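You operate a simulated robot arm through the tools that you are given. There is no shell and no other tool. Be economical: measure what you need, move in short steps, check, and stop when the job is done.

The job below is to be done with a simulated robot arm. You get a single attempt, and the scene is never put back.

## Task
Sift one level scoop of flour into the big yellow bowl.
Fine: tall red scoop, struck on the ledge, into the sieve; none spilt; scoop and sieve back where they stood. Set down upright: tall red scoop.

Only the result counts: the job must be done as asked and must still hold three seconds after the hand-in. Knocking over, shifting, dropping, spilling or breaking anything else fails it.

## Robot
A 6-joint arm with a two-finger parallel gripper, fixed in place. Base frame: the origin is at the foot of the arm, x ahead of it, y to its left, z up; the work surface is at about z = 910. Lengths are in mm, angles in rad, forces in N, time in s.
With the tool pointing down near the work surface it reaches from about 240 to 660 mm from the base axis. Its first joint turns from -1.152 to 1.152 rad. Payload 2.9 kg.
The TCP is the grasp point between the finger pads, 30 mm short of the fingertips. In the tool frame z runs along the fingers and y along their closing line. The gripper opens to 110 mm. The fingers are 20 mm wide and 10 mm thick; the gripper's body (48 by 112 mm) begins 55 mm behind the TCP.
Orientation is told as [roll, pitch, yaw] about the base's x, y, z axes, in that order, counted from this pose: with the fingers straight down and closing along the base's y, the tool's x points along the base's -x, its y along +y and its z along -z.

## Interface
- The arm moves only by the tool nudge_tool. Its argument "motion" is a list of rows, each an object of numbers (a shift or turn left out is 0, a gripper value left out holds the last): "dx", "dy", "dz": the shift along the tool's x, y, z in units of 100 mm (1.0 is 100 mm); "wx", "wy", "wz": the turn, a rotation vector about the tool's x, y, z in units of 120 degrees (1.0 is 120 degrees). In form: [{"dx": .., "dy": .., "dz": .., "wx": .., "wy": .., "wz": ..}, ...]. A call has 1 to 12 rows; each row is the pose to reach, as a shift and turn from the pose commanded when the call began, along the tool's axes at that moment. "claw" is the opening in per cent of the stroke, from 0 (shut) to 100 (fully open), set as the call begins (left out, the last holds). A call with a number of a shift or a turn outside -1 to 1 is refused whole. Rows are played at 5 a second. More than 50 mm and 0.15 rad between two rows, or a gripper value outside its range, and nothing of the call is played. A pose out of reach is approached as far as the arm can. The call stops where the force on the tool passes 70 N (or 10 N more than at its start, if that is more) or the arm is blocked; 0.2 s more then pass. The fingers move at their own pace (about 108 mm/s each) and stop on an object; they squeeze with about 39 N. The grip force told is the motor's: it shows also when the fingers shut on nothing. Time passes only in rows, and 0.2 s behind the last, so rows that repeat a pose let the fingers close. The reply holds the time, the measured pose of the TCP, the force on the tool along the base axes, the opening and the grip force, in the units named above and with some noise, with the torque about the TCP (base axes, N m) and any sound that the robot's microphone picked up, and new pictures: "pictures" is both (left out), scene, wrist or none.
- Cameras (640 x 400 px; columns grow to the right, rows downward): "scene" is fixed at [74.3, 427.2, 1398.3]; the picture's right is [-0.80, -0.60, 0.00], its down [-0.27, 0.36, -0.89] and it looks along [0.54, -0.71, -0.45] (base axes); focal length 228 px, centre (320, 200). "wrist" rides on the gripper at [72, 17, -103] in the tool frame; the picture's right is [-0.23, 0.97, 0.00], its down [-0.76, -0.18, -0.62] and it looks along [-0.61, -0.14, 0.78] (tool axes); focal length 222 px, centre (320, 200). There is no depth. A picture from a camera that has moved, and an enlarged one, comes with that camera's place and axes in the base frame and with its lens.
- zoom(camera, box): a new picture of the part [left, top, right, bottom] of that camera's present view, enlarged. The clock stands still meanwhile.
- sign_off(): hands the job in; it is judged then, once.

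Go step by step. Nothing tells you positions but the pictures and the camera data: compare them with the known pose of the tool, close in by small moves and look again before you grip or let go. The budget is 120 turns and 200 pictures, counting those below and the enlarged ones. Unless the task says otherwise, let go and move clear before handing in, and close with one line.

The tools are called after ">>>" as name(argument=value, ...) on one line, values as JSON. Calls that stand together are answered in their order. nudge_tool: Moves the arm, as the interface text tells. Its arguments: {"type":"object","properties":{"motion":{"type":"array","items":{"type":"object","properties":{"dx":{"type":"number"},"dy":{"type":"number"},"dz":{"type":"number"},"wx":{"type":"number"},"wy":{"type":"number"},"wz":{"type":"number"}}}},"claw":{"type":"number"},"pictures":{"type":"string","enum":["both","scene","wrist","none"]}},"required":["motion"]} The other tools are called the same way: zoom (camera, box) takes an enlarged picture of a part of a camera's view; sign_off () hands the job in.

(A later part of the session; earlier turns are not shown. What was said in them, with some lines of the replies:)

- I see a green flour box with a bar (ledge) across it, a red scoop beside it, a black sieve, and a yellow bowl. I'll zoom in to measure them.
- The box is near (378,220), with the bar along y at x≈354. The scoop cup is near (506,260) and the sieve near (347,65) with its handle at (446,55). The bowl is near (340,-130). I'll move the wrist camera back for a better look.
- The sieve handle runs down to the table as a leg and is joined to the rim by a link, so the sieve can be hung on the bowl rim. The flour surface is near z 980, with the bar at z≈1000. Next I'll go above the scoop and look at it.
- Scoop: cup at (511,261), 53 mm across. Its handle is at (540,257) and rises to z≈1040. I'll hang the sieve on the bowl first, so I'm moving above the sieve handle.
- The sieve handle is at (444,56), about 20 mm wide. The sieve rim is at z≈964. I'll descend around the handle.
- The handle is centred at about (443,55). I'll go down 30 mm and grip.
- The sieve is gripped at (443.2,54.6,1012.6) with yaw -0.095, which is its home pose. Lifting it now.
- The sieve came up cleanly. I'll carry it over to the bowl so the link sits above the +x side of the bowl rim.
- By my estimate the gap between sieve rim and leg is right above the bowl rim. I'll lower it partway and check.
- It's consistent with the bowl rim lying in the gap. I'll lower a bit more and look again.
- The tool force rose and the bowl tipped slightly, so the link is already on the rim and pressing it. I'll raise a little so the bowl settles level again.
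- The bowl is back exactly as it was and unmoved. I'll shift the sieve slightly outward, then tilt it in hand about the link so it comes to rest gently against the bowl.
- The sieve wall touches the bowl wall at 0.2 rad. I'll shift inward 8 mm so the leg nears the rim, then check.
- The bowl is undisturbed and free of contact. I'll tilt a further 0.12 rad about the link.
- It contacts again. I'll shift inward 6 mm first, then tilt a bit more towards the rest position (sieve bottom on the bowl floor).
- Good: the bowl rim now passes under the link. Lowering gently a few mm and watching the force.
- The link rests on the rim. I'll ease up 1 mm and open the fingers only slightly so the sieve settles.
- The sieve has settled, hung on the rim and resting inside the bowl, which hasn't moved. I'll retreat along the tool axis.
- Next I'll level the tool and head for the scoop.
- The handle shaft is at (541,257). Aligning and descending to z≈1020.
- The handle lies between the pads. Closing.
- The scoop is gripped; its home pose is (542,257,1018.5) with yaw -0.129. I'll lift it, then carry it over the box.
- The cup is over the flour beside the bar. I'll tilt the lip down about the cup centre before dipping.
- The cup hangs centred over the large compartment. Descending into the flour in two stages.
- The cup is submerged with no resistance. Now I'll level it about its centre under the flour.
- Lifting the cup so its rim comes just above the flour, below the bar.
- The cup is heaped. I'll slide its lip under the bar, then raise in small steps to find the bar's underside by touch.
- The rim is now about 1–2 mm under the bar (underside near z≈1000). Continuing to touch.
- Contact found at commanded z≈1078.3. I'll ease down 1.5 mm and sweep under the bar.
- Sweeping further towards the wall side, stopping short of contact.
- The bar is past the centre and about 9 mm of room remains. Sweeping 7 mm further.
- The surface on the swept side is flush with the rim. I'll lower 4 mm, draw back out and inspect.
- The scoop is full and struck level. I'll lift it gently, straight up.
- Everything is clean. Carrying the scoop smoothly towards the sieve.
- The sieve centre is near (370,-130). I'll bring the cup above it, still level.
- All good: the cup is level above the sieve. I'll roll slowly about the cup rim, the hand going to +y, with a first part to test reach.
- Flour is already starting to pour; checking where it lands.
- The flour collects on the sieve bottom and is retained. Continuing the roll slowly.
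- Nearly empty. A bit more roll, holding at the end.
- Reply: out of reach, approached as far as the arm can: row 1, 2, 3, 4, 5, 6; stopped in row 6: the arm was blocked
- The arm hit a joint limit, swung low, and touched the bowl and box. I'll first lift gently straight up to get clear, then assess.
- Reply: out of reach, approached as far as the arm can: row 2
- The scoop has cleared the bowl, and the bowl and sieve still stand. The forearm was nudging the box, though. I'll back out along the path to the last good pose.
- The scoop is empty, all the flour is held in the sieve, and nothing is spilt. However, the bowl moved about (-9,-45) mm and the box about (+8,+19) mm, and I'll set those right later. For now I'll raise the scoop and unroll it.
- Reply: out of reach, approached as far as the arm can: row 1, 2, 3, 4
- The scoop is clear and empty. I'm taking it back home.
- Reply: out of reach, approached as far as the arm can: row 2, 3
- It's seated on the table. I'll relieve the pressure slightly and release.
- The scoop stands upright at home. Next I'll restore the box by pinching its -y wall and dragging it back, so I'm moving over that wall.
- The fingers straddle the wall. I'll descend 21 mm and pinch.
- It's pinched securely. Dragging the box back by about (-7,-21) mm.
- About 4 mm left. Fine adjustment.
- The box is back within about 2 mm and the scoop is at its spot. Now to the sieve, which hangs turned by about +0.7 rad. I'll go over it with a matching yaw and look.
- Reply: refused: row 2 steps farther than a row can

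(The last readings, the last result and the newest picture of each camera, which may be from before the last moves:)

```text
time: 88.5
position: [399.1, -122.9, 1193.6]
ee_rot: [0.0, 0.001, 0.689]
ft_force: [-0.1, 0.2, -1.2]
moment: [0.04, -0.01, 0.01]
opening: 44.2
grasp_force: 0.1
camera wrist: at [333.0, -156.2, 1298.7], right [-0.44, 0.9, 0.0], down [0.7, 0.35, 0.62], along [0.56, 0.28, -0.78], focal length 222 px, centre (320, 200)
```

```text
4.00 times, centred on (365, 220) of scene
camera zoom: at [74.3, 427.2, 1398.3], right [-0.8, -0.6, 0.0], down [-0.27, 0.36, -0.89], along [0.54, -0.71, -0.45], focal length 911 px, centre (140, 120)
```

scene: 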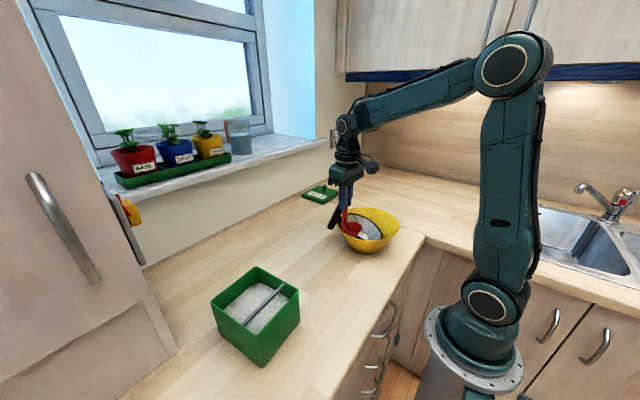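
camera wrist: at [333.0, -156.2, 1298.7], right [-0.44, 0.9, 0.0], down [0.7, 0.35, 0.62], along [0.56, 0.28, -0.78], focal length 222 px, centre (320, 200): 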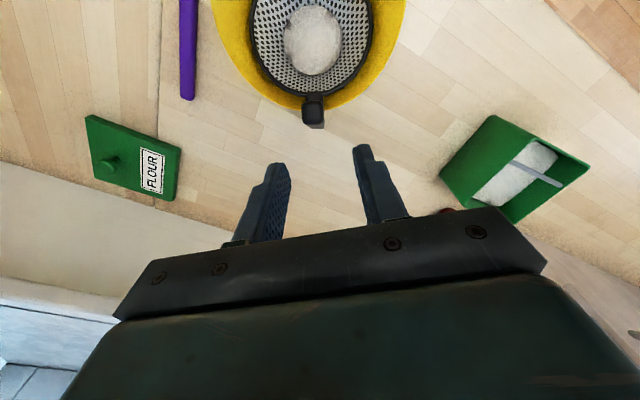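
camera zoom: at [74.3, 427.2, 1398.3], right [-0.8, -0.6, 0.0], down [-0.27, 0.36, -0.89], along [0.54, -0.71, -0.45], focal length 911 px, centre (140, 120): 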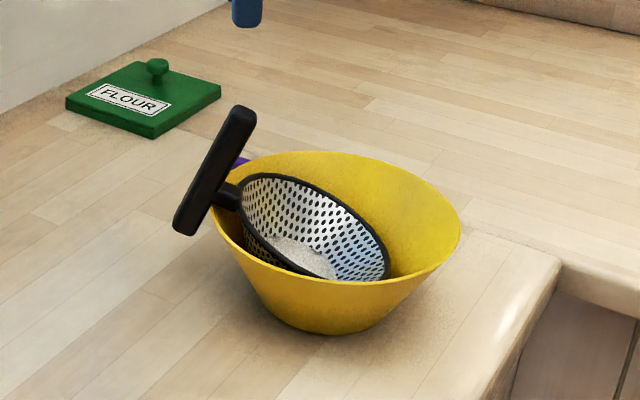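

>>> zoom(camera="wrist", box=[240, 40, 400, 170])

```text
3.08 times, centred on (320, 105) of wrist
camera zoom: at [333.0, -156.2, 1298.7], right [-0.44, 0.9, 0.0], down [0.7, 0.35, 0.62], along [0.56, 0.28, -0.78], focal length 684 px, centre (320, 492)
```

zoom: 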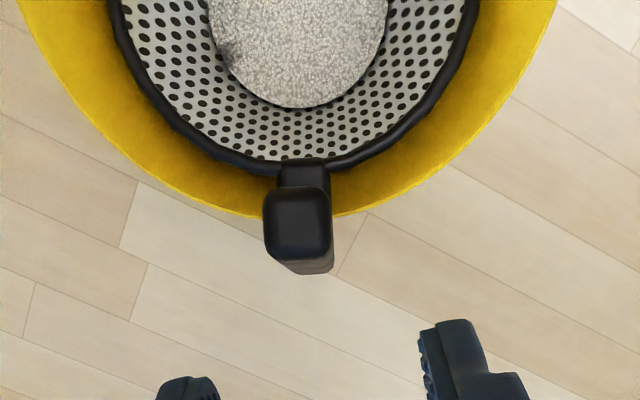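

The handle top is at about (400,-131,1076), leaning 0.39 rad with yaw 0.49. I'll align the tool to it and stop 90 mm back along its axis.

>>> nudge_tool(motion=[{"wz": 0.05}, {"wz": 0.095}], pictures="none")

>>> nudge_tool(motion=[{"dx": 0.09, "dy": -0.025, "dz": 0.18, "wy": -0.06}, {"dx": 0.19, "dy": -0.05, "dz": 0.37, "wy": -0.12}, {"dx": 0.285, "dy": -0.074, "dz": 0.565, "wy": -0.186}, {"dx": 0.285, "dy": -0.074, "dz": 0.565, "wy": -0.186}], pictures="wrist")

>>> zoom(camera="scene", box=[310, 170, 420, 270])

```text
time: 89.1
position: [399.6, -123.1, 1195.2]
ee_rot: [0.001, 0.002, 0.489]
ft_force: [0.8, 0.6, 0.0]
moment: [-0.03, -0.01, 0.03]
opening: 43.9
grasp_force: 0.1
```

```text
time: 90.1
position: [376.5, -142.1, 1139.2]
ee_rot: [-0.001, -0.39, 0.489]
ft_force: [-0.3, 0.4, 0.0]
moment: [0.03, 0.0, 0.01]
opening: 44.3
grasp_force: 0.1
camera wrist: at [276.2, -177.1, 1208.8], right [-0.27, 0.96, 0.09], down [0.5, 0.06, 0.87], along [0.82, 0.28, -0.49], focal length 222 px, centre (320, 200)
```

wrist: 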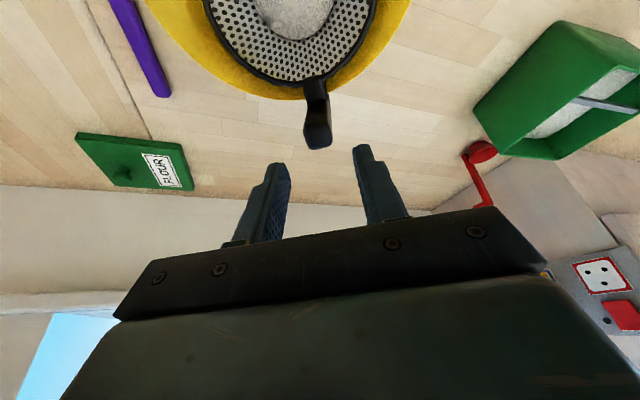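

```text
4.00 times, centred on (365, 220) of scene
camera zoom: at [74.3, 427.2, 1398.3], right [-0.8, -0.6, 0.0], down [-0.27, 0.36, -0.89], along [0.54, -0.71, -0.45], focal length 911 px, centre (140, 120)
```

zoom: 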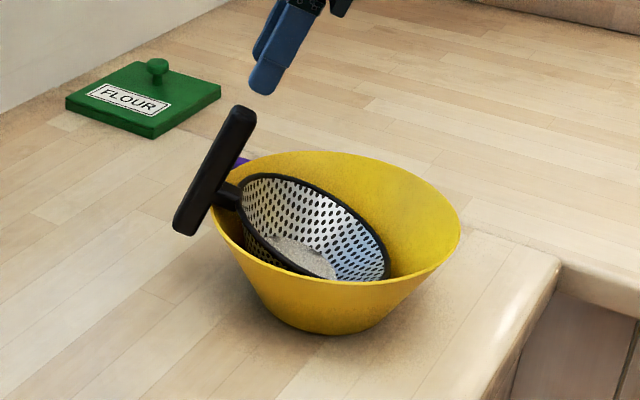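

Aligned as it was earlier. Advancing along the axis.

>>> nudge_tool(motion=[{"dz": 0.3}, {"dz": 0.6}, {"dz": 0.8}], pictures="wrist")

```text
time: 90.9
position: [404.7, -127.1, 1064.3]
ee_rot: [-0.002, -0.39, 0.488]
ft_force: [-0.7, 0.2, 0.4]
moment: [0.0, 0.01, -0.01]
opening: 44.0
grasp_force: 0.1
camera wrist: at [304.0, -161.9, 1133.0], right [-0.27, 0.96, 0.09], down [0.5, 0.06, 0.87], along [0.82, 0.28, -0.49], focal length 222 px, centre (320, 200)
```

wrist: 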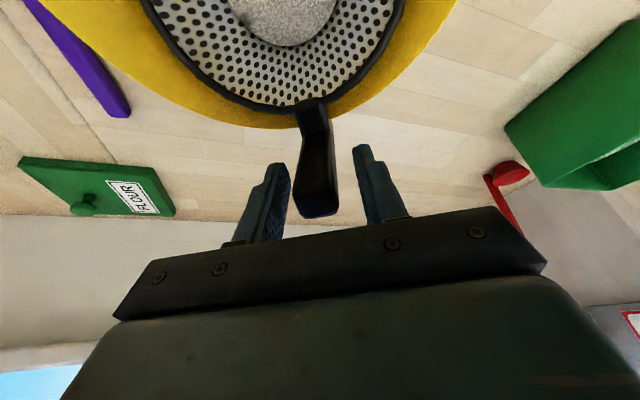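

>>> nudge_tool(motion=[{"dz": 0.04, "dy": -0.03}, {"dz": 0.09, "dy": -0.03}], pictures="none")

>>> nudge_tool(motion=[{}, {}, {}], claw=0, pictures="wrist")

>>> zoom(camera="scene", box=[310, 170, 420, 270])

```text
time: 91.5
position: [409.6, -128.8, 1057.4]
ee_rot: [0.0, -0.389, 0.489]
ft_force: [0.1, -0.2, -0.3]
moment: [-0.01, -0.04, 0.01]
opening: 43.9
grasp_force: 0.1
```

```text
time: 92.3
position: [408.6, -128.4, 1055.8]
ee_rot: [0.001, -0.389, 0.488]
ft_force: [0.5, -0.6, -0.1]
moment: [0.0, -0.07, -0.02]
opening: 21.9
grasp_force: 39.0
camera wrist: at [308.2, -163.2, 1125.5], right [-0.27, 0.96, 0.09], down [0.5, 0.06, 0.87], along [0.82, 0.28, -0.49], focal length 222 px, centre (320, 200)
```

wrist: 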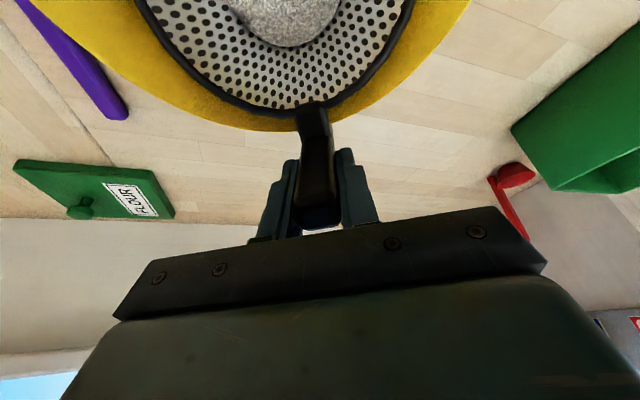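

```text
4.00 times, centred on (365, 220) of scene
camera zoom: at [74.3, 427.2, 1398.3], right [-0.8, -0.6, 0.0], down [-0.27, 0.36, -0.89], along [0.54, -0.71, -0.45], focal length 911 px, centre (140, 120)
```

zoom: 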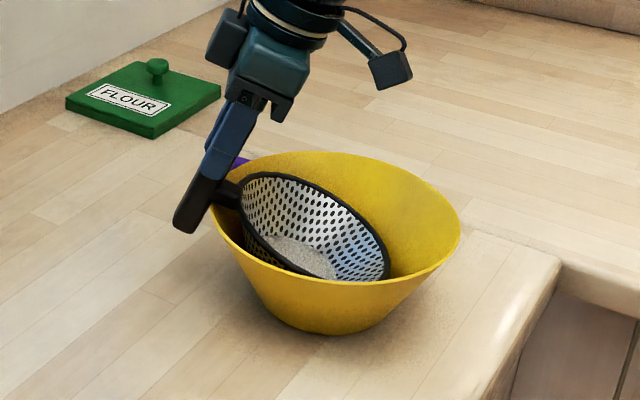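

The sieve is gripped. Lifting straight up in its tilted pose, then levelling it above the bowl centre.

>>> nudge_tool(motion=[{"dx": -0.04, "dz": -0.09}, {"dx": -0.1, "dz": -0.24}, {"dx": -0.17, "dz": -0.42}, {"dx": -0.25, "dz": -0.6}], pictures="none")

>>> zoom(camera="scene", box=[310, 150, 430, 270])

```text
time: 93.3
position: [409.5, -128.2, 1121.5]
ee_rot: [-0.001, -0.389, 0.489]
ft_force: [-0.7, 0.0, -1.3]
moment: [0.01, -0.04, 0.01]
opening: 21.6
grasp_force: 39.2
```

```text
3.33 times, centred on (370, 210) of scene
camera zoom: at [74.3, 427.2, 1398.3], right [-0.8, -0.6, 0.0], down [-0.27, 0.36, -0.89], along [0.54, -0.71, -0.45], focal length 759 px, centre (153, 167)
```

zoom: 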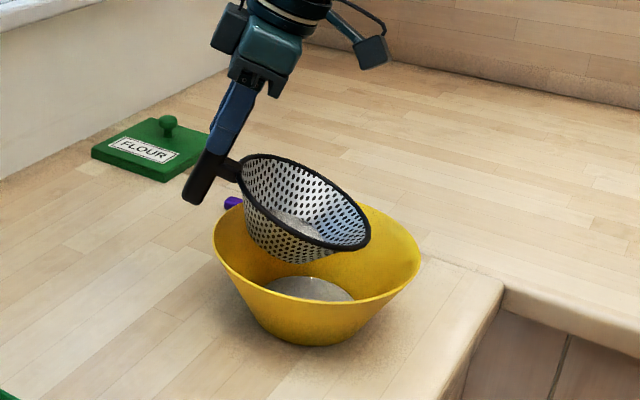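

Flour is already passing into the bowl. Levelling and centring over the bowl.

>>> nudge_tool(motion=[{"dx": -0.04, "dy": -0.05, "dz": 0.03, "wy": 0.045}, {"dx": -0.08, "dy": -0.1, "dz": 0.06, "wy": 0.09}, {"dx": -0.11, "dy": -0.16, "dz": 0.09, "wy": 0.14}, {"dx": -0.129, "dy": -0.21, "dz": 0.107, "wy": 0.186}, {"dx": -0.129, "dy": -0.21, "dz": 0.107, "wy": 0.186}], pictures="wrist")

>>> zoom(camera="scene", box=[310, 150, 430, 270])

```text
time: 94.5
position: [431.7, -138.8, 1118.0]
ee_rot: [0.001, 0.003, 0.489]
ft_force: [-0.7, 1.2, 0.0]
moment: [0.06, -0.07, -0.02]
opening: 21.8
grasp_force: 38.9
camera wrist: at [361.2, -158.1, 1222.2], right [-0.26, 0.97, 0.0], down [0.76, 0.2, 0.62], along [0.6, 0.16, -0.78], focal length 222 px, centre (320, 200)
```

wrist: 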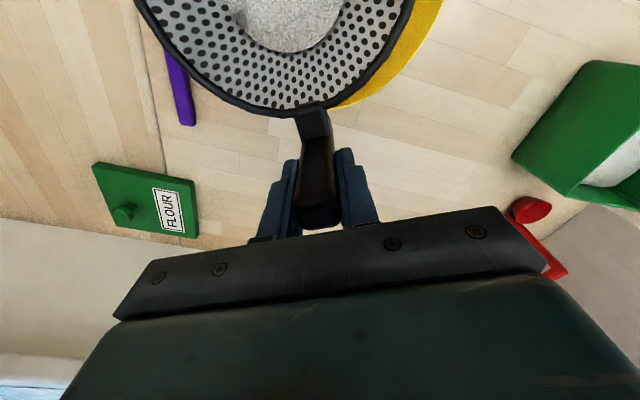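

```text
3.33 times, centred on (370, 210) of scene
camera zoom: at [74.3, 427.2, 1398.3], right [-0.8, -0.6, 0.0], down [-0.27, 0.36, -0.89], along [0.54, -0.71, -0.45], focal length 759 px, centre (153, 167)
```

zoom: 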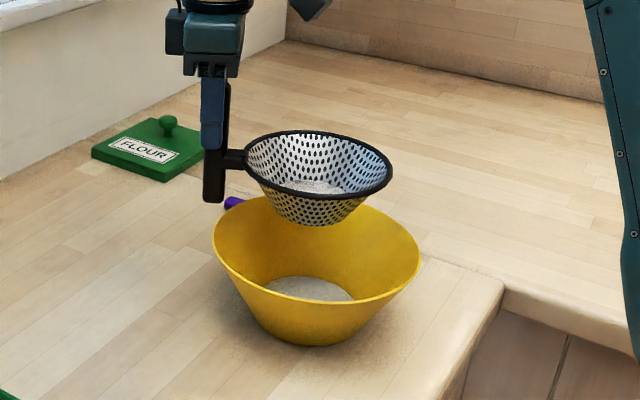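

It's well centred over the bowl with flour still in the sieve. Shaking now.

>>> nudge_tool(motion=[{"dy": 0.12}, {"dy": -0.12}, {"dy": 0.12}, {"dy": -0.12}, {"dy": 0.12}, {"dy": -0.12}, {"dy": 0.12}, {"dy": -0.12}, {"dy": 0.12}, {"dy": -0.12}, {"dy": 0.12}, {"dy": 0}], pictures="none")

>>> nudge_tool(motion=[{"dx": 0.12}, {"dx": -0.12}, {"dx": 0.12}, {"dx": -0.12}, {"dx": 0.12}, {"dx": -0.12}, {"dx": 0.12}, {"dx": -0.12}, {"dx": 0.12}, {"dx": -0.12}, {"dx": 0.12}, {"dx": 0}], pictures="wrist")

>>> zoom(camera="scene", box=[310, 150, 430, 270])

```text
time: 97.1
position: [435.8, -138.2, 1117.0]
ee_rot: [0.0, 0.001, 0.487]
ft_force: [-1.2, 0.0, -0.5]
moment: [0.06, -0.03, -0.04]
opening: 21.8
grasp_force: 39.0
```

```text
time: 99.7
position: [432.1, -139.2, 1116.9]
ee_rot: [-0.001, 0.002, 0.489]
ft_force: [0.3, -0.2, -1.5]
moment: [0.01, -0.08, 0.0]
opening: 21.4
grasp_force: 39.4
camera wrist: at [361.3, -158.4, 1221.4], right [-0.26, 0.97, 0.0], down [0.76, 0.2, 0.62], along [0.6, 0.16, -0.78], focal length 222 px, centre (320, 200)
```

wrist: 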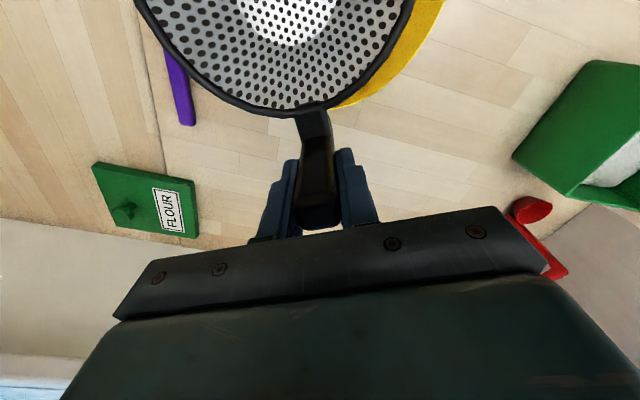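

```text
3.33 times, centred on (370, 210) of scene
camera zoom: at [74.3, 427.2, 1398.3], right [-0.8, -0.6, 0.0], down [-0.27, 0.36, -0.89], along [0.54, -0.71, -0.45], focal length 759 px, centre (153, 167)
```

zoom: 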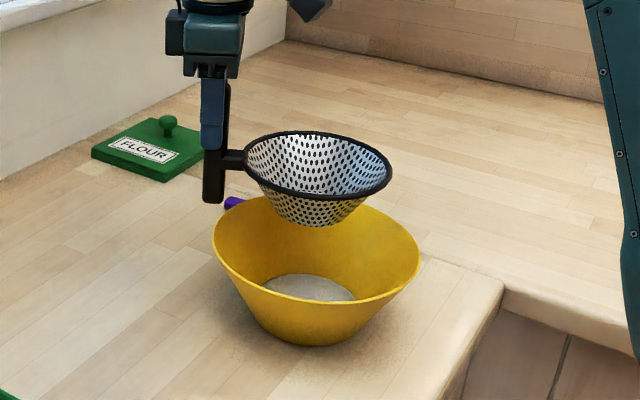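

The sieve looks empty. One last short shake, then I'll carry it back towards its place.

>>> nudge_tool(motion=[{"dy": 0.12}, {"dy": -0.12}, {"dy": 0.12}, {"dy": -0.12}, {"dz": -0.1}, {"dz": 0}, {"dz": -0.1}, {"dz": 0}, {}, {}], pictures="none")

>>> nudge_tool(motion=[{"dx": -0.2, "dy": 0.34}, {"dx": -0.4, "dy": 0.7}, {"dx": -0.5, "dy": 0.85}], pictures="none")

>>> nudge_tool(motion=[{"dx": -0.15, "dy": 0.25, "wz": 0.065}, {"dx": -0.3, "dy": 0.45, "wz": 0.13}, {"dx": -0.45, "dy": 0.65, "wz": 0.195}, {"dx": -0.509, "dy": 0.81, "wz": 0.25}, {"dx": -0.509, "dy": 0.81, "wz": 0.279}, {"dx": -0.509, "dy": 0.81, "wz": 0.279}], pictures="wrist")

>>> zoom(camera="scene", box=[280, 170, 420, 300])

```text
time: 101.9
position: [434.3, -138.8, 1117.8]
ee_rot: [-0.001, 0.001, 0.49]
ft_force: [-0.4, -0.1, -1.0]
moment: [0.02, -0.01, -0.01]
opening: 21.6
grasp_force: 39.2
```

```text
time: 102.7
position: [438.7, -39.3, 1117.6]
ee_rot: [-0.001, 0.002, 0.488]
ft_force: [0.0, -0.2, -0.5]
moment: [0.02, -0.02, 0.03]
opening: 21.6
grasp_force: 38.9
```

```text
time: 104.1
position: [444.0, 54.3, 1117.3]
ee_rot: [-0.001, 0.0, -0.096]
ft_force: [0.0, -0.1, -0.9]
moment: [0.01, -0.08, -0.02]
opening: 21.6
grasp_force: 39.7
camera wrist: at [374.1, 78.4, 1222.2], right [0.32, 0.95, 0.0], down [0.74, -0.25, 0.62], along [0.59, -0.2, -0.78], focal length 222 px, centre (320, 200)
```

wrist: 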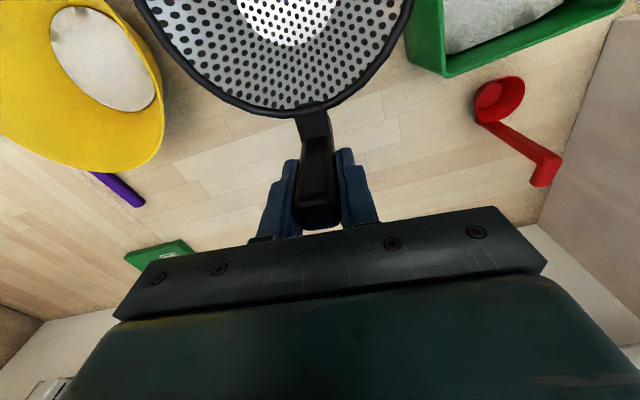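

```text
3.08 times, centred on (350, 235) of scene
camera zoom: at [74.3, 427.2, 1398.3], right [-0.8, -0.6, 0.0], down [-0.27, 0.36, -0.89], along [0.54, -0.71, -0.45], focal length 701 px, centre (228, 92)
```

zoom: 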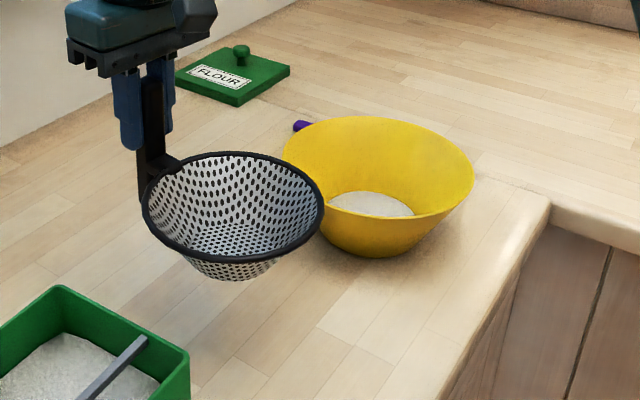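

The bowl holds all the flour. Lowering the sieve onto its place.

>>> nudge_tool(motion=[{"dz": 0.25}, {"dz": 0.5}, {"dz": 0.75}, {"dz": 0.9}, {"dz": 0.97}, {"dz": 0.97}], pictures="none")

>>> zoom(camera="scene", box=[280, 220, 360, 300])

```text
time: 105.5
position: [445.2, 55.0, 1019.8]
ee_rot: [0.0, 0.002, -0.095]
ft_force: [0.5, -0.2, -2.2]
moment: [-0.03, -0.05, 0.0]
opening: 21.5
grasp_force: 39.0
```

```text
5.00 times, centred on (320, 260) of scene
camera zoom: at [74.3, 427.2, 1398.3], right [-0.8, -0.6, 0.0], down [-0.27, 0.36, -0.89], along [0.54, -0.71, -0.45], focal length 1138 px, centre (320, -100)
```

zoom: 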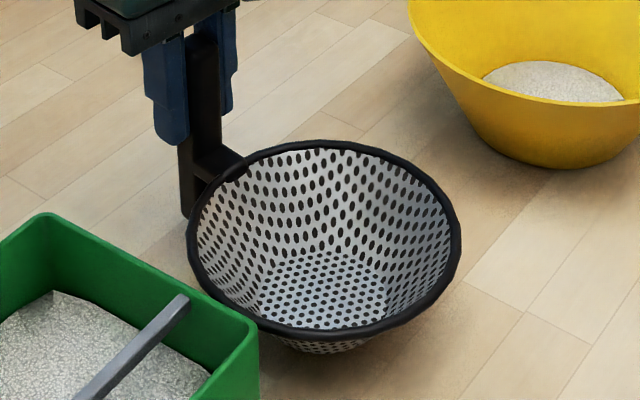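

>>> nudge_tool(motion=[{"dx": 0.018, "dy": -0.01, "dz": 0.02}, {"dx": 0.018, "dy": -0.01, "dz": 0.04}, {"dx": 0.018, "dy": -0.01, "dz": 0.04}], pictures="none")

>>> nudge_tool(motion=[{"dz": 0.01}, {"dz": 0.01}], pictures="none")

>>> nudge_tool(motion=[{"dz": 0.01}, {"dz": 0.01}], pictures="none")

>>> zoom(camera="scene", box=[280, 220, 360, 300])

```text
time: 106.3
position: [443.4, 54.3, 1016.5]
ee_rot: [-0.001, 0.0, -0.095]
ft_force: [-0.4, 0.0, -2.2]
moment: [0.0, -0.06, 0.04]
opening: 21.4
grasp_force: 38.3
```

```text
time: 106.9
position: [444.0, 55.1, 1015.4]
ee_rot: [-0.002, -0.001, -0.096]
ft_force: [0.4, 0.1, -0.9]
moment: [0.0, -0.05, -0.01]
opening: 21.6
grasp_force: 38.8
```

```text
time: 107.5
position: [443.6, 55.1, 1015.7]
ee_rot: [-0.001, 0.002, -0.096]
ft_force: [-0.3, -0.6, -1.2]
moment: [-0.02, -0.04, 0.0]
opening: 21.5
grasp_force: 38.9
```

```text
5.00 times, centred on (320, 260) of scene
camera zoom: at [74.3, 427.2, 1398.3], right [-0.8, -0.6, 0.0], down [-0.27, 0.36, -0.89], along [0.54, -0.71, -0.45], focal length 1138 px, centre (320, -100)
```

zoom: 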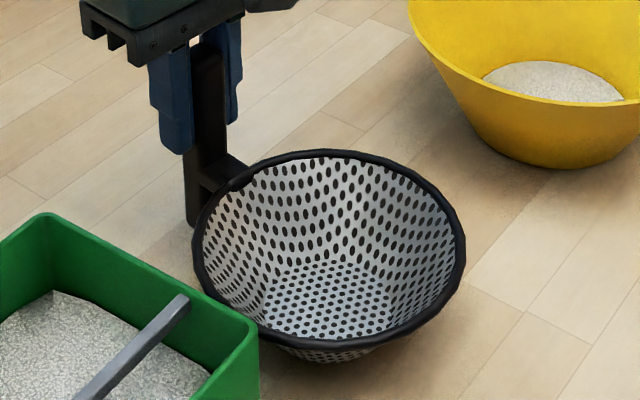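

>>> nudge_tool(motion=[{"dz": 0.01}, {"dz": 0.01}], pictures="none")

>>> nudge_tool(motion=[{"dz": 0.01}, {"dz": 0.01}], pictures="none")

>>> nudge_tool(motion=[{"dz": 0.01}, {"dz": 0.01}], pictures="none")

```text
time: 108.1
position: [443.3, 55.0, 1013.9]
ee_rot: [-0.003, 0.001, -0.097]
ft_force: [0.1, -0.3, -0.9]
moment: [0.0, -0.05, -0.02]
opening: 21.8
grasp_force: 38.3
```

```text
time: 108.7
position: [442.9, 54.0, 1011.6]
ee_rot: [-0.001, 0.001, -0.097]
ft_force: [-1.1, 0.8, -1.6]
moment: [0.0, -0.04, 0.01]
opening: 21.5
grasp_force: 38.8
```

```text
time: 109.3
position: [443.0, 53.4, 1010.5]
ee_rot: [-0.003, 0.0, -0.096]
ft_force: [-0.4, -0.6, -0.9]
moment: [-0.03, -0.04, -0.04]
opening: 21.8
grasp_force: 38.7
```

>>> nudge_tool(motion=[{"dz": 0.01}, {"dz": 0.01}], pictures="none")

>>> nudge_tool(motion=[{"dz": 0.01}, {"dz": 0.01}], pictures="none")

>>> nudge_tool(motion=[{"dz": 0.01}, {"dz": 0.01}], pictures="none")

>>> zoom(camera="scene", box=[280, 220, 360, 300])

```text
time: 109.9
position: [442.0, 53.7, 1009.6]
ee_rot: [-0.001, 0.001, -0.096]
ft_force: [-0.8, -0.4, -1.7]
moment: [0.01, -0.07, -0.01]
opening: 21.7
grasp_force: 39.3
```

```text
time: 110.5
position: [442.8, 53.8, 1006.9]
ee_rot: [-0.003, -0.001, -0.097]
ft_force: [0.1, 0.6, -1.2]
moment: [-0.04, -0.03, -0.03]
opening: 21.7
grasp_force: 39.1
```

```text
time: 111.1
position: [442.6, 54.7, 1007.4]
ee_rot: [0.0, 0.0, -0.096]
ft_force: [1.1, -0.5, 5.2]
moment: [0.07, 0.63, -0.01]
opening: 21.5
grasp_force: 38.9
```

```text
5.00 times, centred on (320, 260) of scene
camera zoom: at [74.3, 427.2, 1398.3], right [-0.8, -0.6, 0.0], down [-0.27, 0.36, -0.89], along [0.54, -0.71, -0.45], focal length 1138 px, centre (320, -100)
```

zoom: 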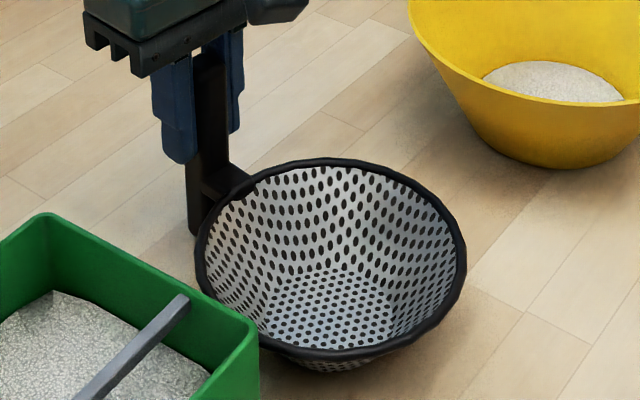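

The far side touches first, so the sieve is pitched slightly in the grip. I'll correct by about 0.03 rad and settle.

>>> nudge_tool(motion=[{"wy": 0.008}, {"wy": 0.016}, {"wy": 0.016, "dz": 0.01}], pictures="none")

>>> nudge_tool(motion=[{"dz": 0.01}, {"dz": 0.01}], pictures="none")

>>> zoom(camera="scene", box=[280, 220, 360, 300])

```text
time: 111.9
position: [441.9, 54.2, 1006.4]
ee_rot: [0.0, 0.036, -0.096]
ft_force: [0.4, 0.1, -1.8]
moment: [-0.02, -0.07, 0.01]
opening: 21.5
grasp_force: 38.7
```

```text
time: 112.5
position: [444.1, 53.0, 1005.0]
ee_rot: [-0.001, 0.032, -0.096]
ft_force: [-1.8, 0.2, 3.4]
moment: [-0.02, 0.04, 0.01]
opening: 22.0
grasp_force: 39.1
```

```text
5.00 times, centred on (320, 260) of scene
camera zoom: at [74.2, 427.2, 1398.3], right [-0.8, -0.6, 0.0], down [-0.27, 0.36, -0.89], along [0.54, -0.71, -0.45], focal length 1138 px, centre (320, -100)
```

zoom: 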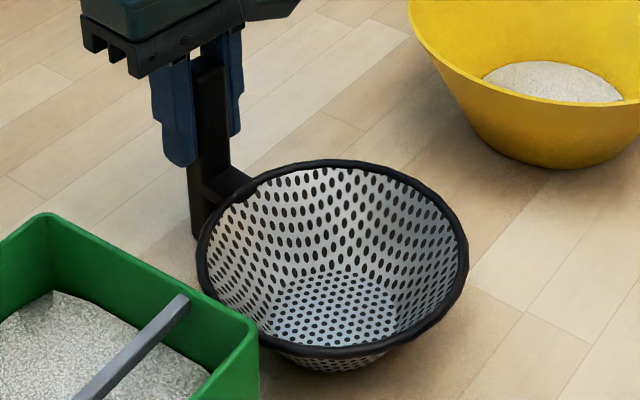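

It's seated nearly right but displaced by about (-4,+3) mm from its original spot. I'll lift slightly, correct and set it down again.

>>> nudge_tool(motion=[{"dz": -0.03}, {"dz": -0.03, "dx": -0.043, "dy": -0.026}, {"dz": -0.01, "dx": -0.043, "dy": -0.026}, {"dz": 0.0, "dx": -0.043, "dy": -0.026}], pictures="none")

>>> zoom(camera="scene", box=[280, 220, 360, 300])

```text
time: 113.5
position: [447.7, 50.0, 1005.0]
ee_rot: [-0.004, 0.033, -0.095]
ft_force: [0.1, -0.8, 1.2]
moment: [-0.06, -0.01, -0.04]
opening: 21.7
grasp_force: 39.2
```

```text
5.00 times, centred on (320, 260) of scene
camera zoom: at [74.3, 427.2, 1398.3], right [-0.8, -0.6, 0.0], down [-0.27, 0.36, -0.89], along [0.54, -0.71, -0.45], focal length 1138 px, centre (320, -100)
```

zoom: 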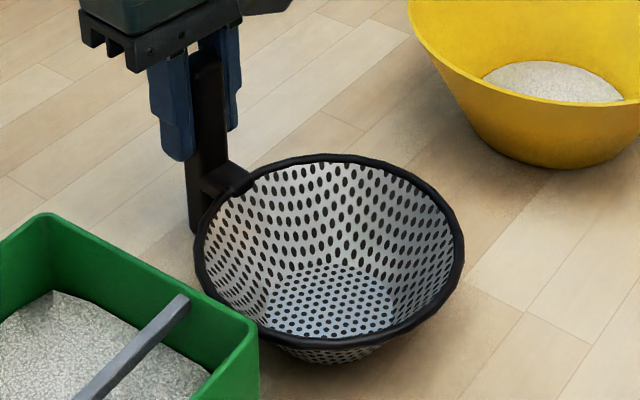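

That matches the original picture within a couple of pixels. Releasing.

>>> nudge_tool(motion=[{}, {}, {}], claw=45, pictures="none")

>>> nudge_tool(motion=[{"dz": -0.3}, {"dz": -0.7}, {"dz": -1.0}], pictures="none")

>>> zoom(camera="scene", box=[280, 220, 360, 300])

>>> zoom(camera="scene", box=[280, 170, 420, 300])

```text
time: 114.3
position: [446.9, 51.1, 1005.8]
ee_rot: [-0.002, 0.034, -0.096]
ft_force: [0.2, -0.6, 0.1]
moment: [0.04, 0.01, -0.01]
opening: 49.5
grasp_force: 0.0
```

```text
time: 115.1
position: [449.9, 46.3, 1105.8]
ee_rot: [-0.001, 0.034, -0.096]
ft_force: [-0.4, -0.2, 1.2]
moment: [0.02, -0.01, -0.02]
opening: 49.4
grasp_force: 0.1
```

```text
5.00 times, centred on (320, 260) of scene
camera zoom: at [74.3, 427.2, 1398.3], right [-0.8, -0.6, 0.0], down [-0.27, 0.36, -0.89], along [0.54, -0.71, -0.45], focal length 1138 px, centre (320, -100)
```

zoom: 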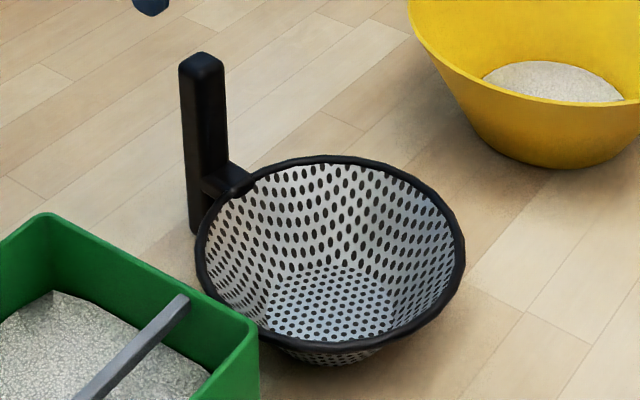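

```text
3.08 times, centred on (350, 235) of scene
camera zoom: at [74.3, 427.2, 1398.3], right [-0.8, -0.6, 0.0], down [-0.27, 0.36, -0.89], along [0.54, -0.71, -0.45], focal length 701 px, centre (228, 92)
```

zoom: 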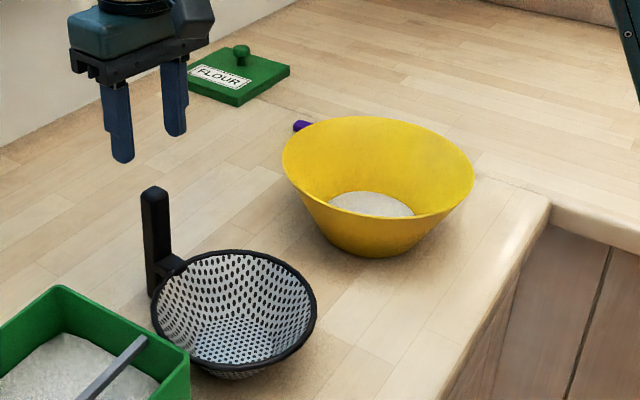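

Scoop, sieve and box are home, and all the flour is in the bowl. The bowl still sits about (-18,-44) mm off. I'll ease it back by pressing closed fingers low against its inner wall, above the flour, so I'm moving over it.

>>> nudge_tool(motion=[{"dx": 0.15, "dy": -0.4, "wy": -0.016}, {"dx": 0.298, "dy": -0.8, "wy": -0.016}], claw=0, pictures="none")

>>> nudge_tool(motion=[{"dx": 0.15, "dy": -0.4, "wz": 0.07}, {"dx": 0.298, "dy": -0.8, "wz": 0.142}], pictures="none")

>>> nudge_tool(motion=[{}], pictures="wrist")

```text
time: 115.7
position: [409.1, -31.2, 1105.5]
ee_rot: [0.001, 0.001, -0.093]
ft_force: [-1.6, 0.6, 0.1]
moment: [0.0, 0.0, -0.01]
opening: 0.0
grasp_force: 38.2
```

```text
time: 116.3
position: [374.4, -107.3, 1105.5]
ee_rot: [-0.001, 0.0, -0.395]
ft_force: [0.7, 0.2, 0.4]
moment: [0.04, 0.02, 0.01]
opening: 0.2
grasp_force: 37.9
```

```text
time: 116.7
position: [372.9, -107.6, 1106.6]
ee_rot: [-0.001, -0.001, -0.395]
ft_force: [-0.1, 0.6, 0.1]
moment: [-0.01, 0.05, 0.0]
opening: 0.0
grasp_force: 37.5
camera wrist: at [313.7, -64.1, 1209.8], right [0.58, 0.81, 0.0], down [0.64, -0.46, 0.62], along [0.51, -0.36, -0.78], focal length 222 px, centre (320, 200)
```

wrist: 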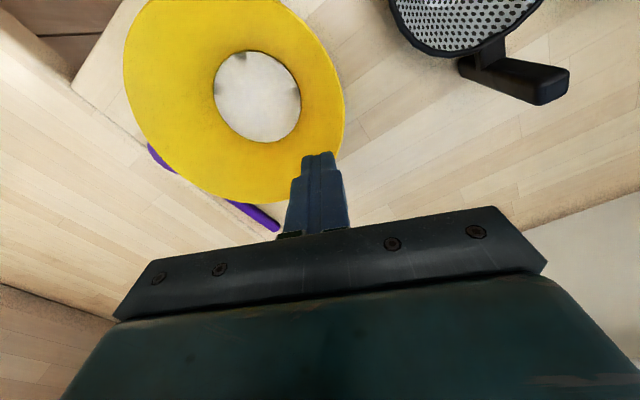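

>>> nudge_tool(motion=[{"dx": 0.045, "dy": -0.39}, {"dx": 0.091, "dy": -0.78}, {"dx": 0.091, "dy": -0.78, "dz": 0.4}, {"dx": 0.091, "dy": -0.78, "dz": 0.8}, {"dx": 0.091, "dy": -0.78, "dz": 1.0}], pictures="wrist")

>>> zoom(camera="scene", box=[310, 170, 430, 270])

```text
time: 117.9
position: [337.4, -171.8, 1008.9]
ee_rot: [-0.002, -0.001, -0.392]
ft_force: [0.6, 0.5, 0.7]
moment: [0.02, -0.02, 0.01]
opening: 0.4
grasp_force: 37.4
camera wrist: at [277.2, -129.0, 1113.5], right [0.58, 0.81, 0.0], down [0.64, -0.46, 0.62], along [0.51, -0.36, -0.78], focal length 222 px, centre (320, 200)
```

wrist: 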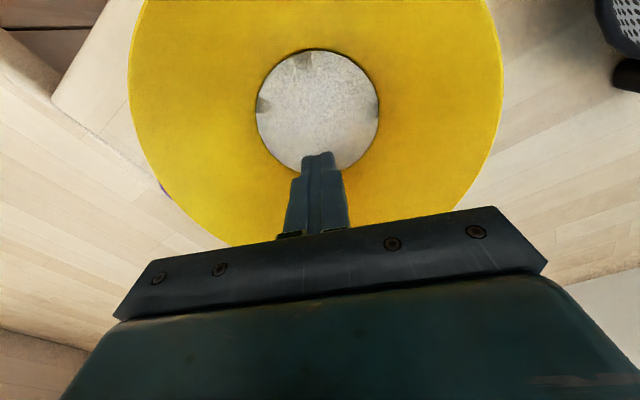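

```text
4.00 times, centred on (370, 220) of scene
camera zoom: at [74.3, 427.2, 1398.3], right [-0.8, -0.6, 0.0], down [-0.27, 0.36, -0.89], along [0.54, -0.71, -0.45], focal length 911 px, centre (120, 120)
```

zoom: 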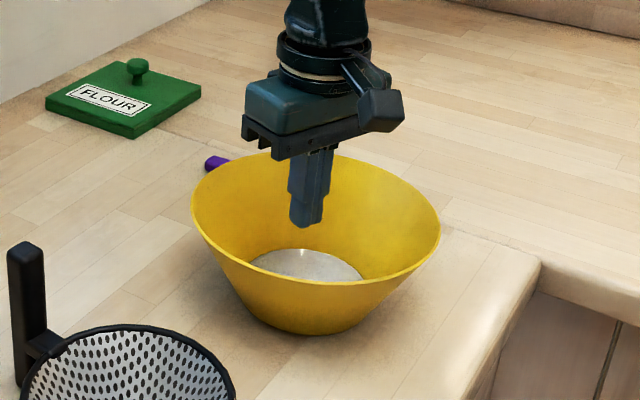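

Centred in the bowl. Lowering to 20 mm above the floor and pressing towards +y.

>>> nudge_tool(motion=[{"dz": 0.25}, {"dz": 0.45}, {"dz": 0.45, "dy": 0.15}, {"dz": 0.45, "dy": 0.3}, {"dz": 0.45, "dy": 0.4}, {"dz": 0.45, "dy": 0.45}, {"dz": 0.45, "dy": 0.5}, {"dz": 0.45, "dy": 0.55}], pictures="none")

>>> zoom(camera="scene", box=[280, 170, 420, 300])

```text
time: 119.7
position: [356.1, -120.6, 961.3]
ee_rot: [-0.003, 0.002, -0.394]
ft_force: [-1.1, -1.8, 0.6]
moment: [0.0, -0.01, -0.03]
opening: 0.2
grasp_force: 37.5
```

```text
3.08 times, centred on (350, 235) of scene
camera zoom: at [74.3, 427.2, 1398.3], right [-0.8, -0.6, 0.0], down [-0.27, 0.36, -0.89], along [0.54, -0.71, -0.45], focal length 701 px, centre (228, 92)
```

zoom: 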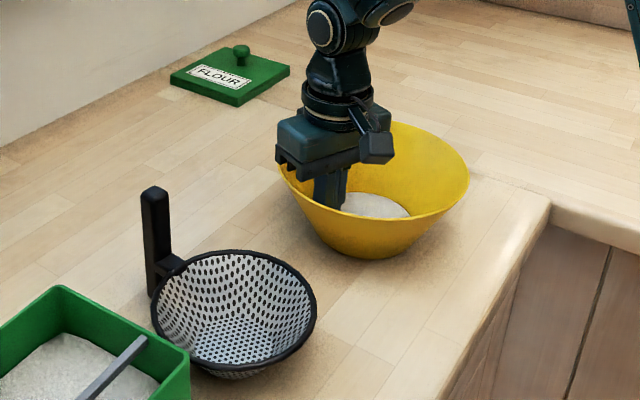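

The bowl is sliding smoothly with about 2 N. Pushing another 30 mm, then checking.

>>> nudge_tool(motion=[{"dy": 0.05}, {"dy": 0.1}, {"dy": 0.15}, {"dy": 0.2}, {"dy": 0.25}, {"dy": 0.3}], pictures="none")

>>> zoom(camera="scene", box=[280, 170, 420, 300])

```text
time: 121.1
position: [369.4, -91.6, 961.0]
ee_rot: [-0.002, -0.001, -0.392]
ft_force: [0.0, -2.4, 4.6]
moment: [-0.04, 0.02, 0.02]
opening: 0.0
grasp_force: 37.8
```

```text
3.08 times, centred on (350, 235) of scene
camera zoom: at [74.2, 427.1, 1398.3], right [-0.8, -0.6, 0.0], down [-0.27, 0.36, -0.89], along [0.54, -0.71, -0.45], focal length 701 px, centre (228, 92)
```

zoom: 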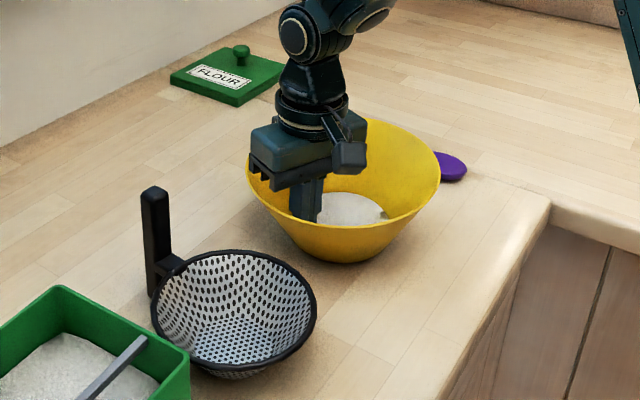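

Sideways it's on target. About (-5,+10) mm remains, so I'll back off to the centre, turn, and check it unloaded.

>>> nudge_tool(motion=[{"dx": -0.03, "dy": -0.15}, {"dx": -0.08, "dy": -0.35}, {"dx": -0.146, "dy": -0.568}, {"dx": -0.146, "dy": -0.568, "wz": -0.07}, {"dx": -0.146, "dy": -0.568, "wz": -0.14}, {"dx": -0.146, "dy": -0.568, "wz": -0.21}, {"dx": -0.146, "dy": -0.568, "wz": -0.28}, {"dx": -0.146, "dy": -0.568, "wz": -0.35}, {"dx": -0.146, "dy": -0.568, "wz": -0.41}], pictures="wrist")

>>> zoom(camera="scene", box=[280, 170, 420, 300])

```text
time: 123.1
position: [362.0, -152.2, 960.9]
ee_rot: [0.0, 0.003, 0.467]
ft_force: [0.3, 0.3, 0.1]
moment: [-0.01, 0.03, -0.03]
opening: 0.0
grasp_force: 37.4
camera wrist: at [290.1, -169.2, 1066.6], right [-0.24, 0.97, 0.0], down [0.76, 0.19, 0.62], along [0.6, 0.15, -0.78], focal length 222 px, centre (320, 200)
```

wrist: 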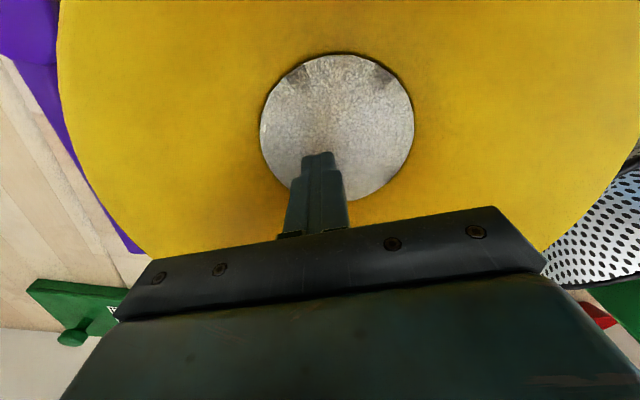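

```text
3.08 times, centred on (350, 235) of scene
camera zoom: at [74.3, 427.2, 1398.3], right [-0.8, -0.6, 0.0], down [-0.27, 0.36, -0.89], along [0.54, -0.71, -0.45], focal length 701 px, centre (228, 92)
```

zoom: 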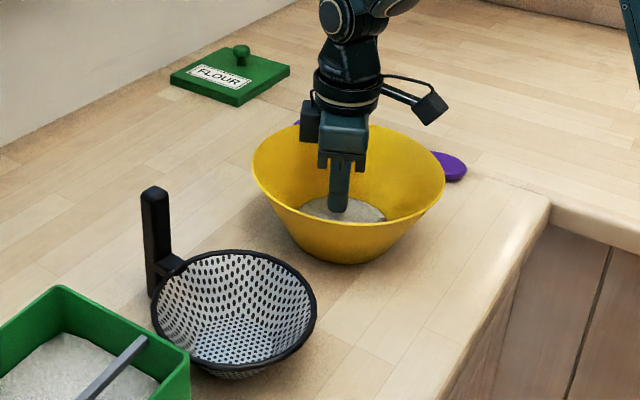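

Unloaded, about (-1,+13) mm remains. I'll turn the tool to face +y and push again.

>>> nudge_tool(motion=[{"wz": 0.06}, {"wz": 0.12}, {"wz": 0.18}, {"dx": -0.12, "dy": 0.3, "wz": 0.18}, {"dx": -0.2, "dy": 0.47, "wz": 0.18}, {"dx": -0.22, "dy": 0.53, "wz": 0.18}, {"dx": -0.24, "dy": 0.59, "wz": 0.18}, {"dx": -0.26, "dy": 0.64, "wz": 0.18}, {"dx": -0.275, "dy": 0.679, "wz": 0.18}, {"dx": -0.24, "dy": 0.59, "wz": 0.18}, {"dx": -0.2, "dy": 0.47, "wz": 0.18}], pictures="none")

>>> zoom(camera="scene", box=[280, 170, 420, 300])

```text
time: 125.5
position: [358.2, -98.3, 962.0]
ee_rot: [0.0, 0.002, 0.089]
ft_force: [-0.2, 0.0, 0.3]
moment: [0.0, -0.01, 0.04]
opening: 0.0
grasp_force: 37.9
```

```text
3.08 times, centred on (350, 235) of scene
camera zoom: at [74.3, 427.2, 1398.3], right [-0.8, -0.6, 0.0], down [-0.27, 0.36, -0.89], along [0.54, -0.71, -0.45], focal length 701 px, centre (228, 92)
```

zoom: 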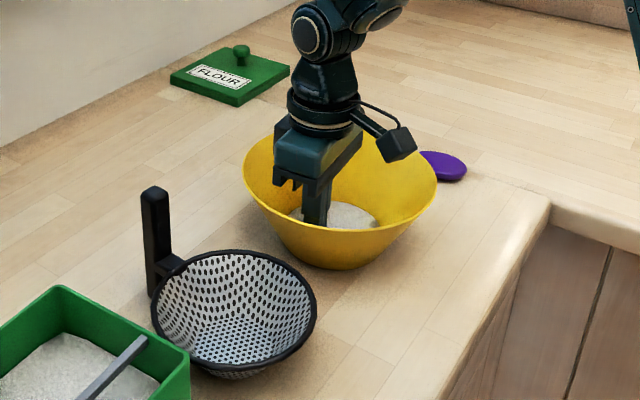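

The bowl is within about 5 mm of its original place and nothing is spilt. I'll withdraw the fingers and do a final check.

>>> nudge_tool(motion=[{"dy": -0.3}, {"dy": -0.35, "dz": -0.4}, {"dy": -0.35, "dz": -0.8}, {"dy": -0.35, "dz": -1.0}], pictures="none")

>>> nudge_tool(motion=[{"dz": -0.45}, {"dz": -0.9}, {"dz": -1.0}])

>>> zoom(camera="scene", box=[280, 170, 420, 300])

>>> zoom(camera="scene", box=[180, 220, 340, 370])

```text
time: 126.5
position: [362.4, -134.8, 1062.4]
ee_rot: [-0.001, 0.002, 0.089]
ft_force: [0.3, 0.0, -0.2]
moment: [-0.04, -0.01, -0.03]
opening: 0.1
grasp_force: 38.2
```

```text
time: 127.3
position: [361.4, -134.7, 1160.5]
ee_rot: [-0.001, 0.002, 0.089]
ft_force: [-0.2, -0.5, 0.0]
moment: [0.02, 0.01, -0.01]
opening: 0.1
grasp_force: 37.8
camera wrist: at [287.8, -124.4, 1265.8], right [0.14, 0.99, 0.0], down [0.78, -0.11, 0.62], along [0.62, -0.09, -0.78], focal length 222 px, centre (320, 200)
```

scene: 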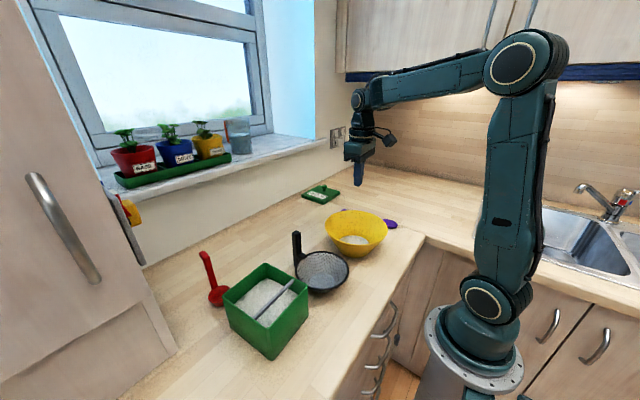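
wrist: 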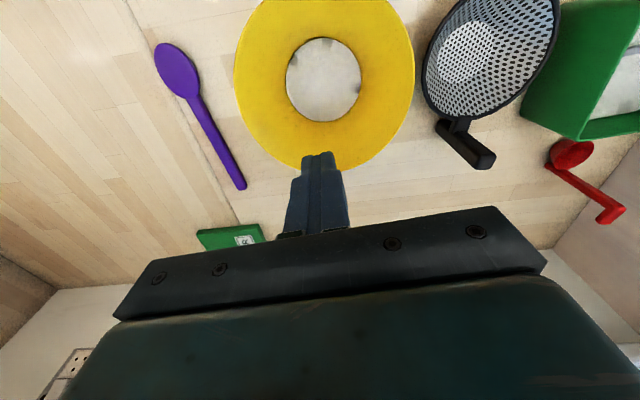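

```text
3.08 times, centred on (350, 235) of scene
camera zoom: at [74.3, 427.2, 1398.3], right [-0.8, -0.6, 0.0], down [-0.27, 0.36, -0.89], along [0.54, -0.71, -0.45], focal length 701 px, centre (228, 92)
```

zoom: 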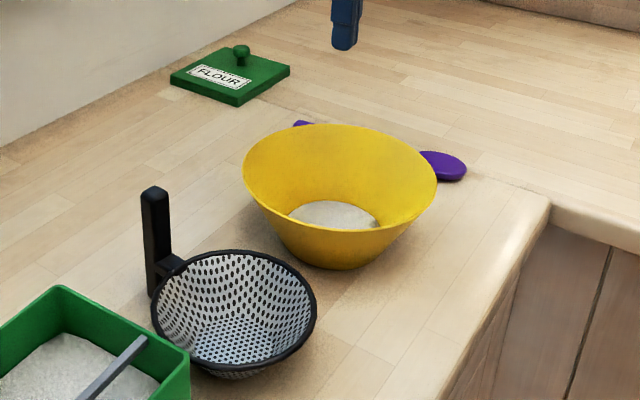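

```text
2.67 times, centred on (260, 295) of scene
camera zoom: at [74.3, 427.2, 1398.3], right [-0.8, -0.6, 0.0], down [-0.27, 0.36, -0.89], along [0.54, -0.71, -0.45], focal length 607 px, centre (480, -53)
```

zoom: 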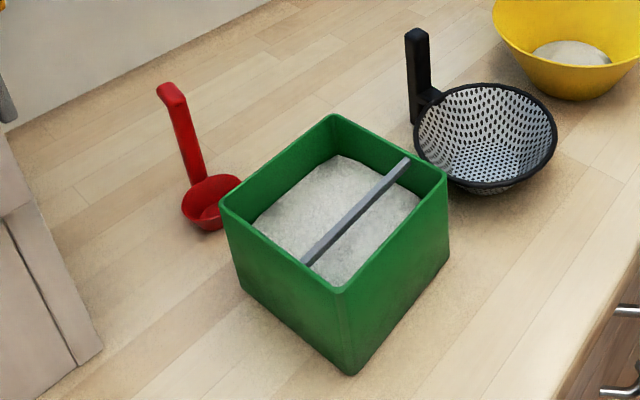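

Everything stands within a few millimetres of where it was at the start. The scoop is upright, and the sifted flour is in the bowl with nothing on the counter. Handing in.

>>> sign_off()

```text
The job is handed in.
```

I sifted one level scoop of flour into the yellow bowl with no spills visible, and set the scoop (upright) and sieve back in place. While pouring, the arm hit a joint limit and pushed the bowl about 48 mm and the flour box about 20 mm. I moved both back: the box is within about 2 mm of its start and the bowl within about 5 mm.
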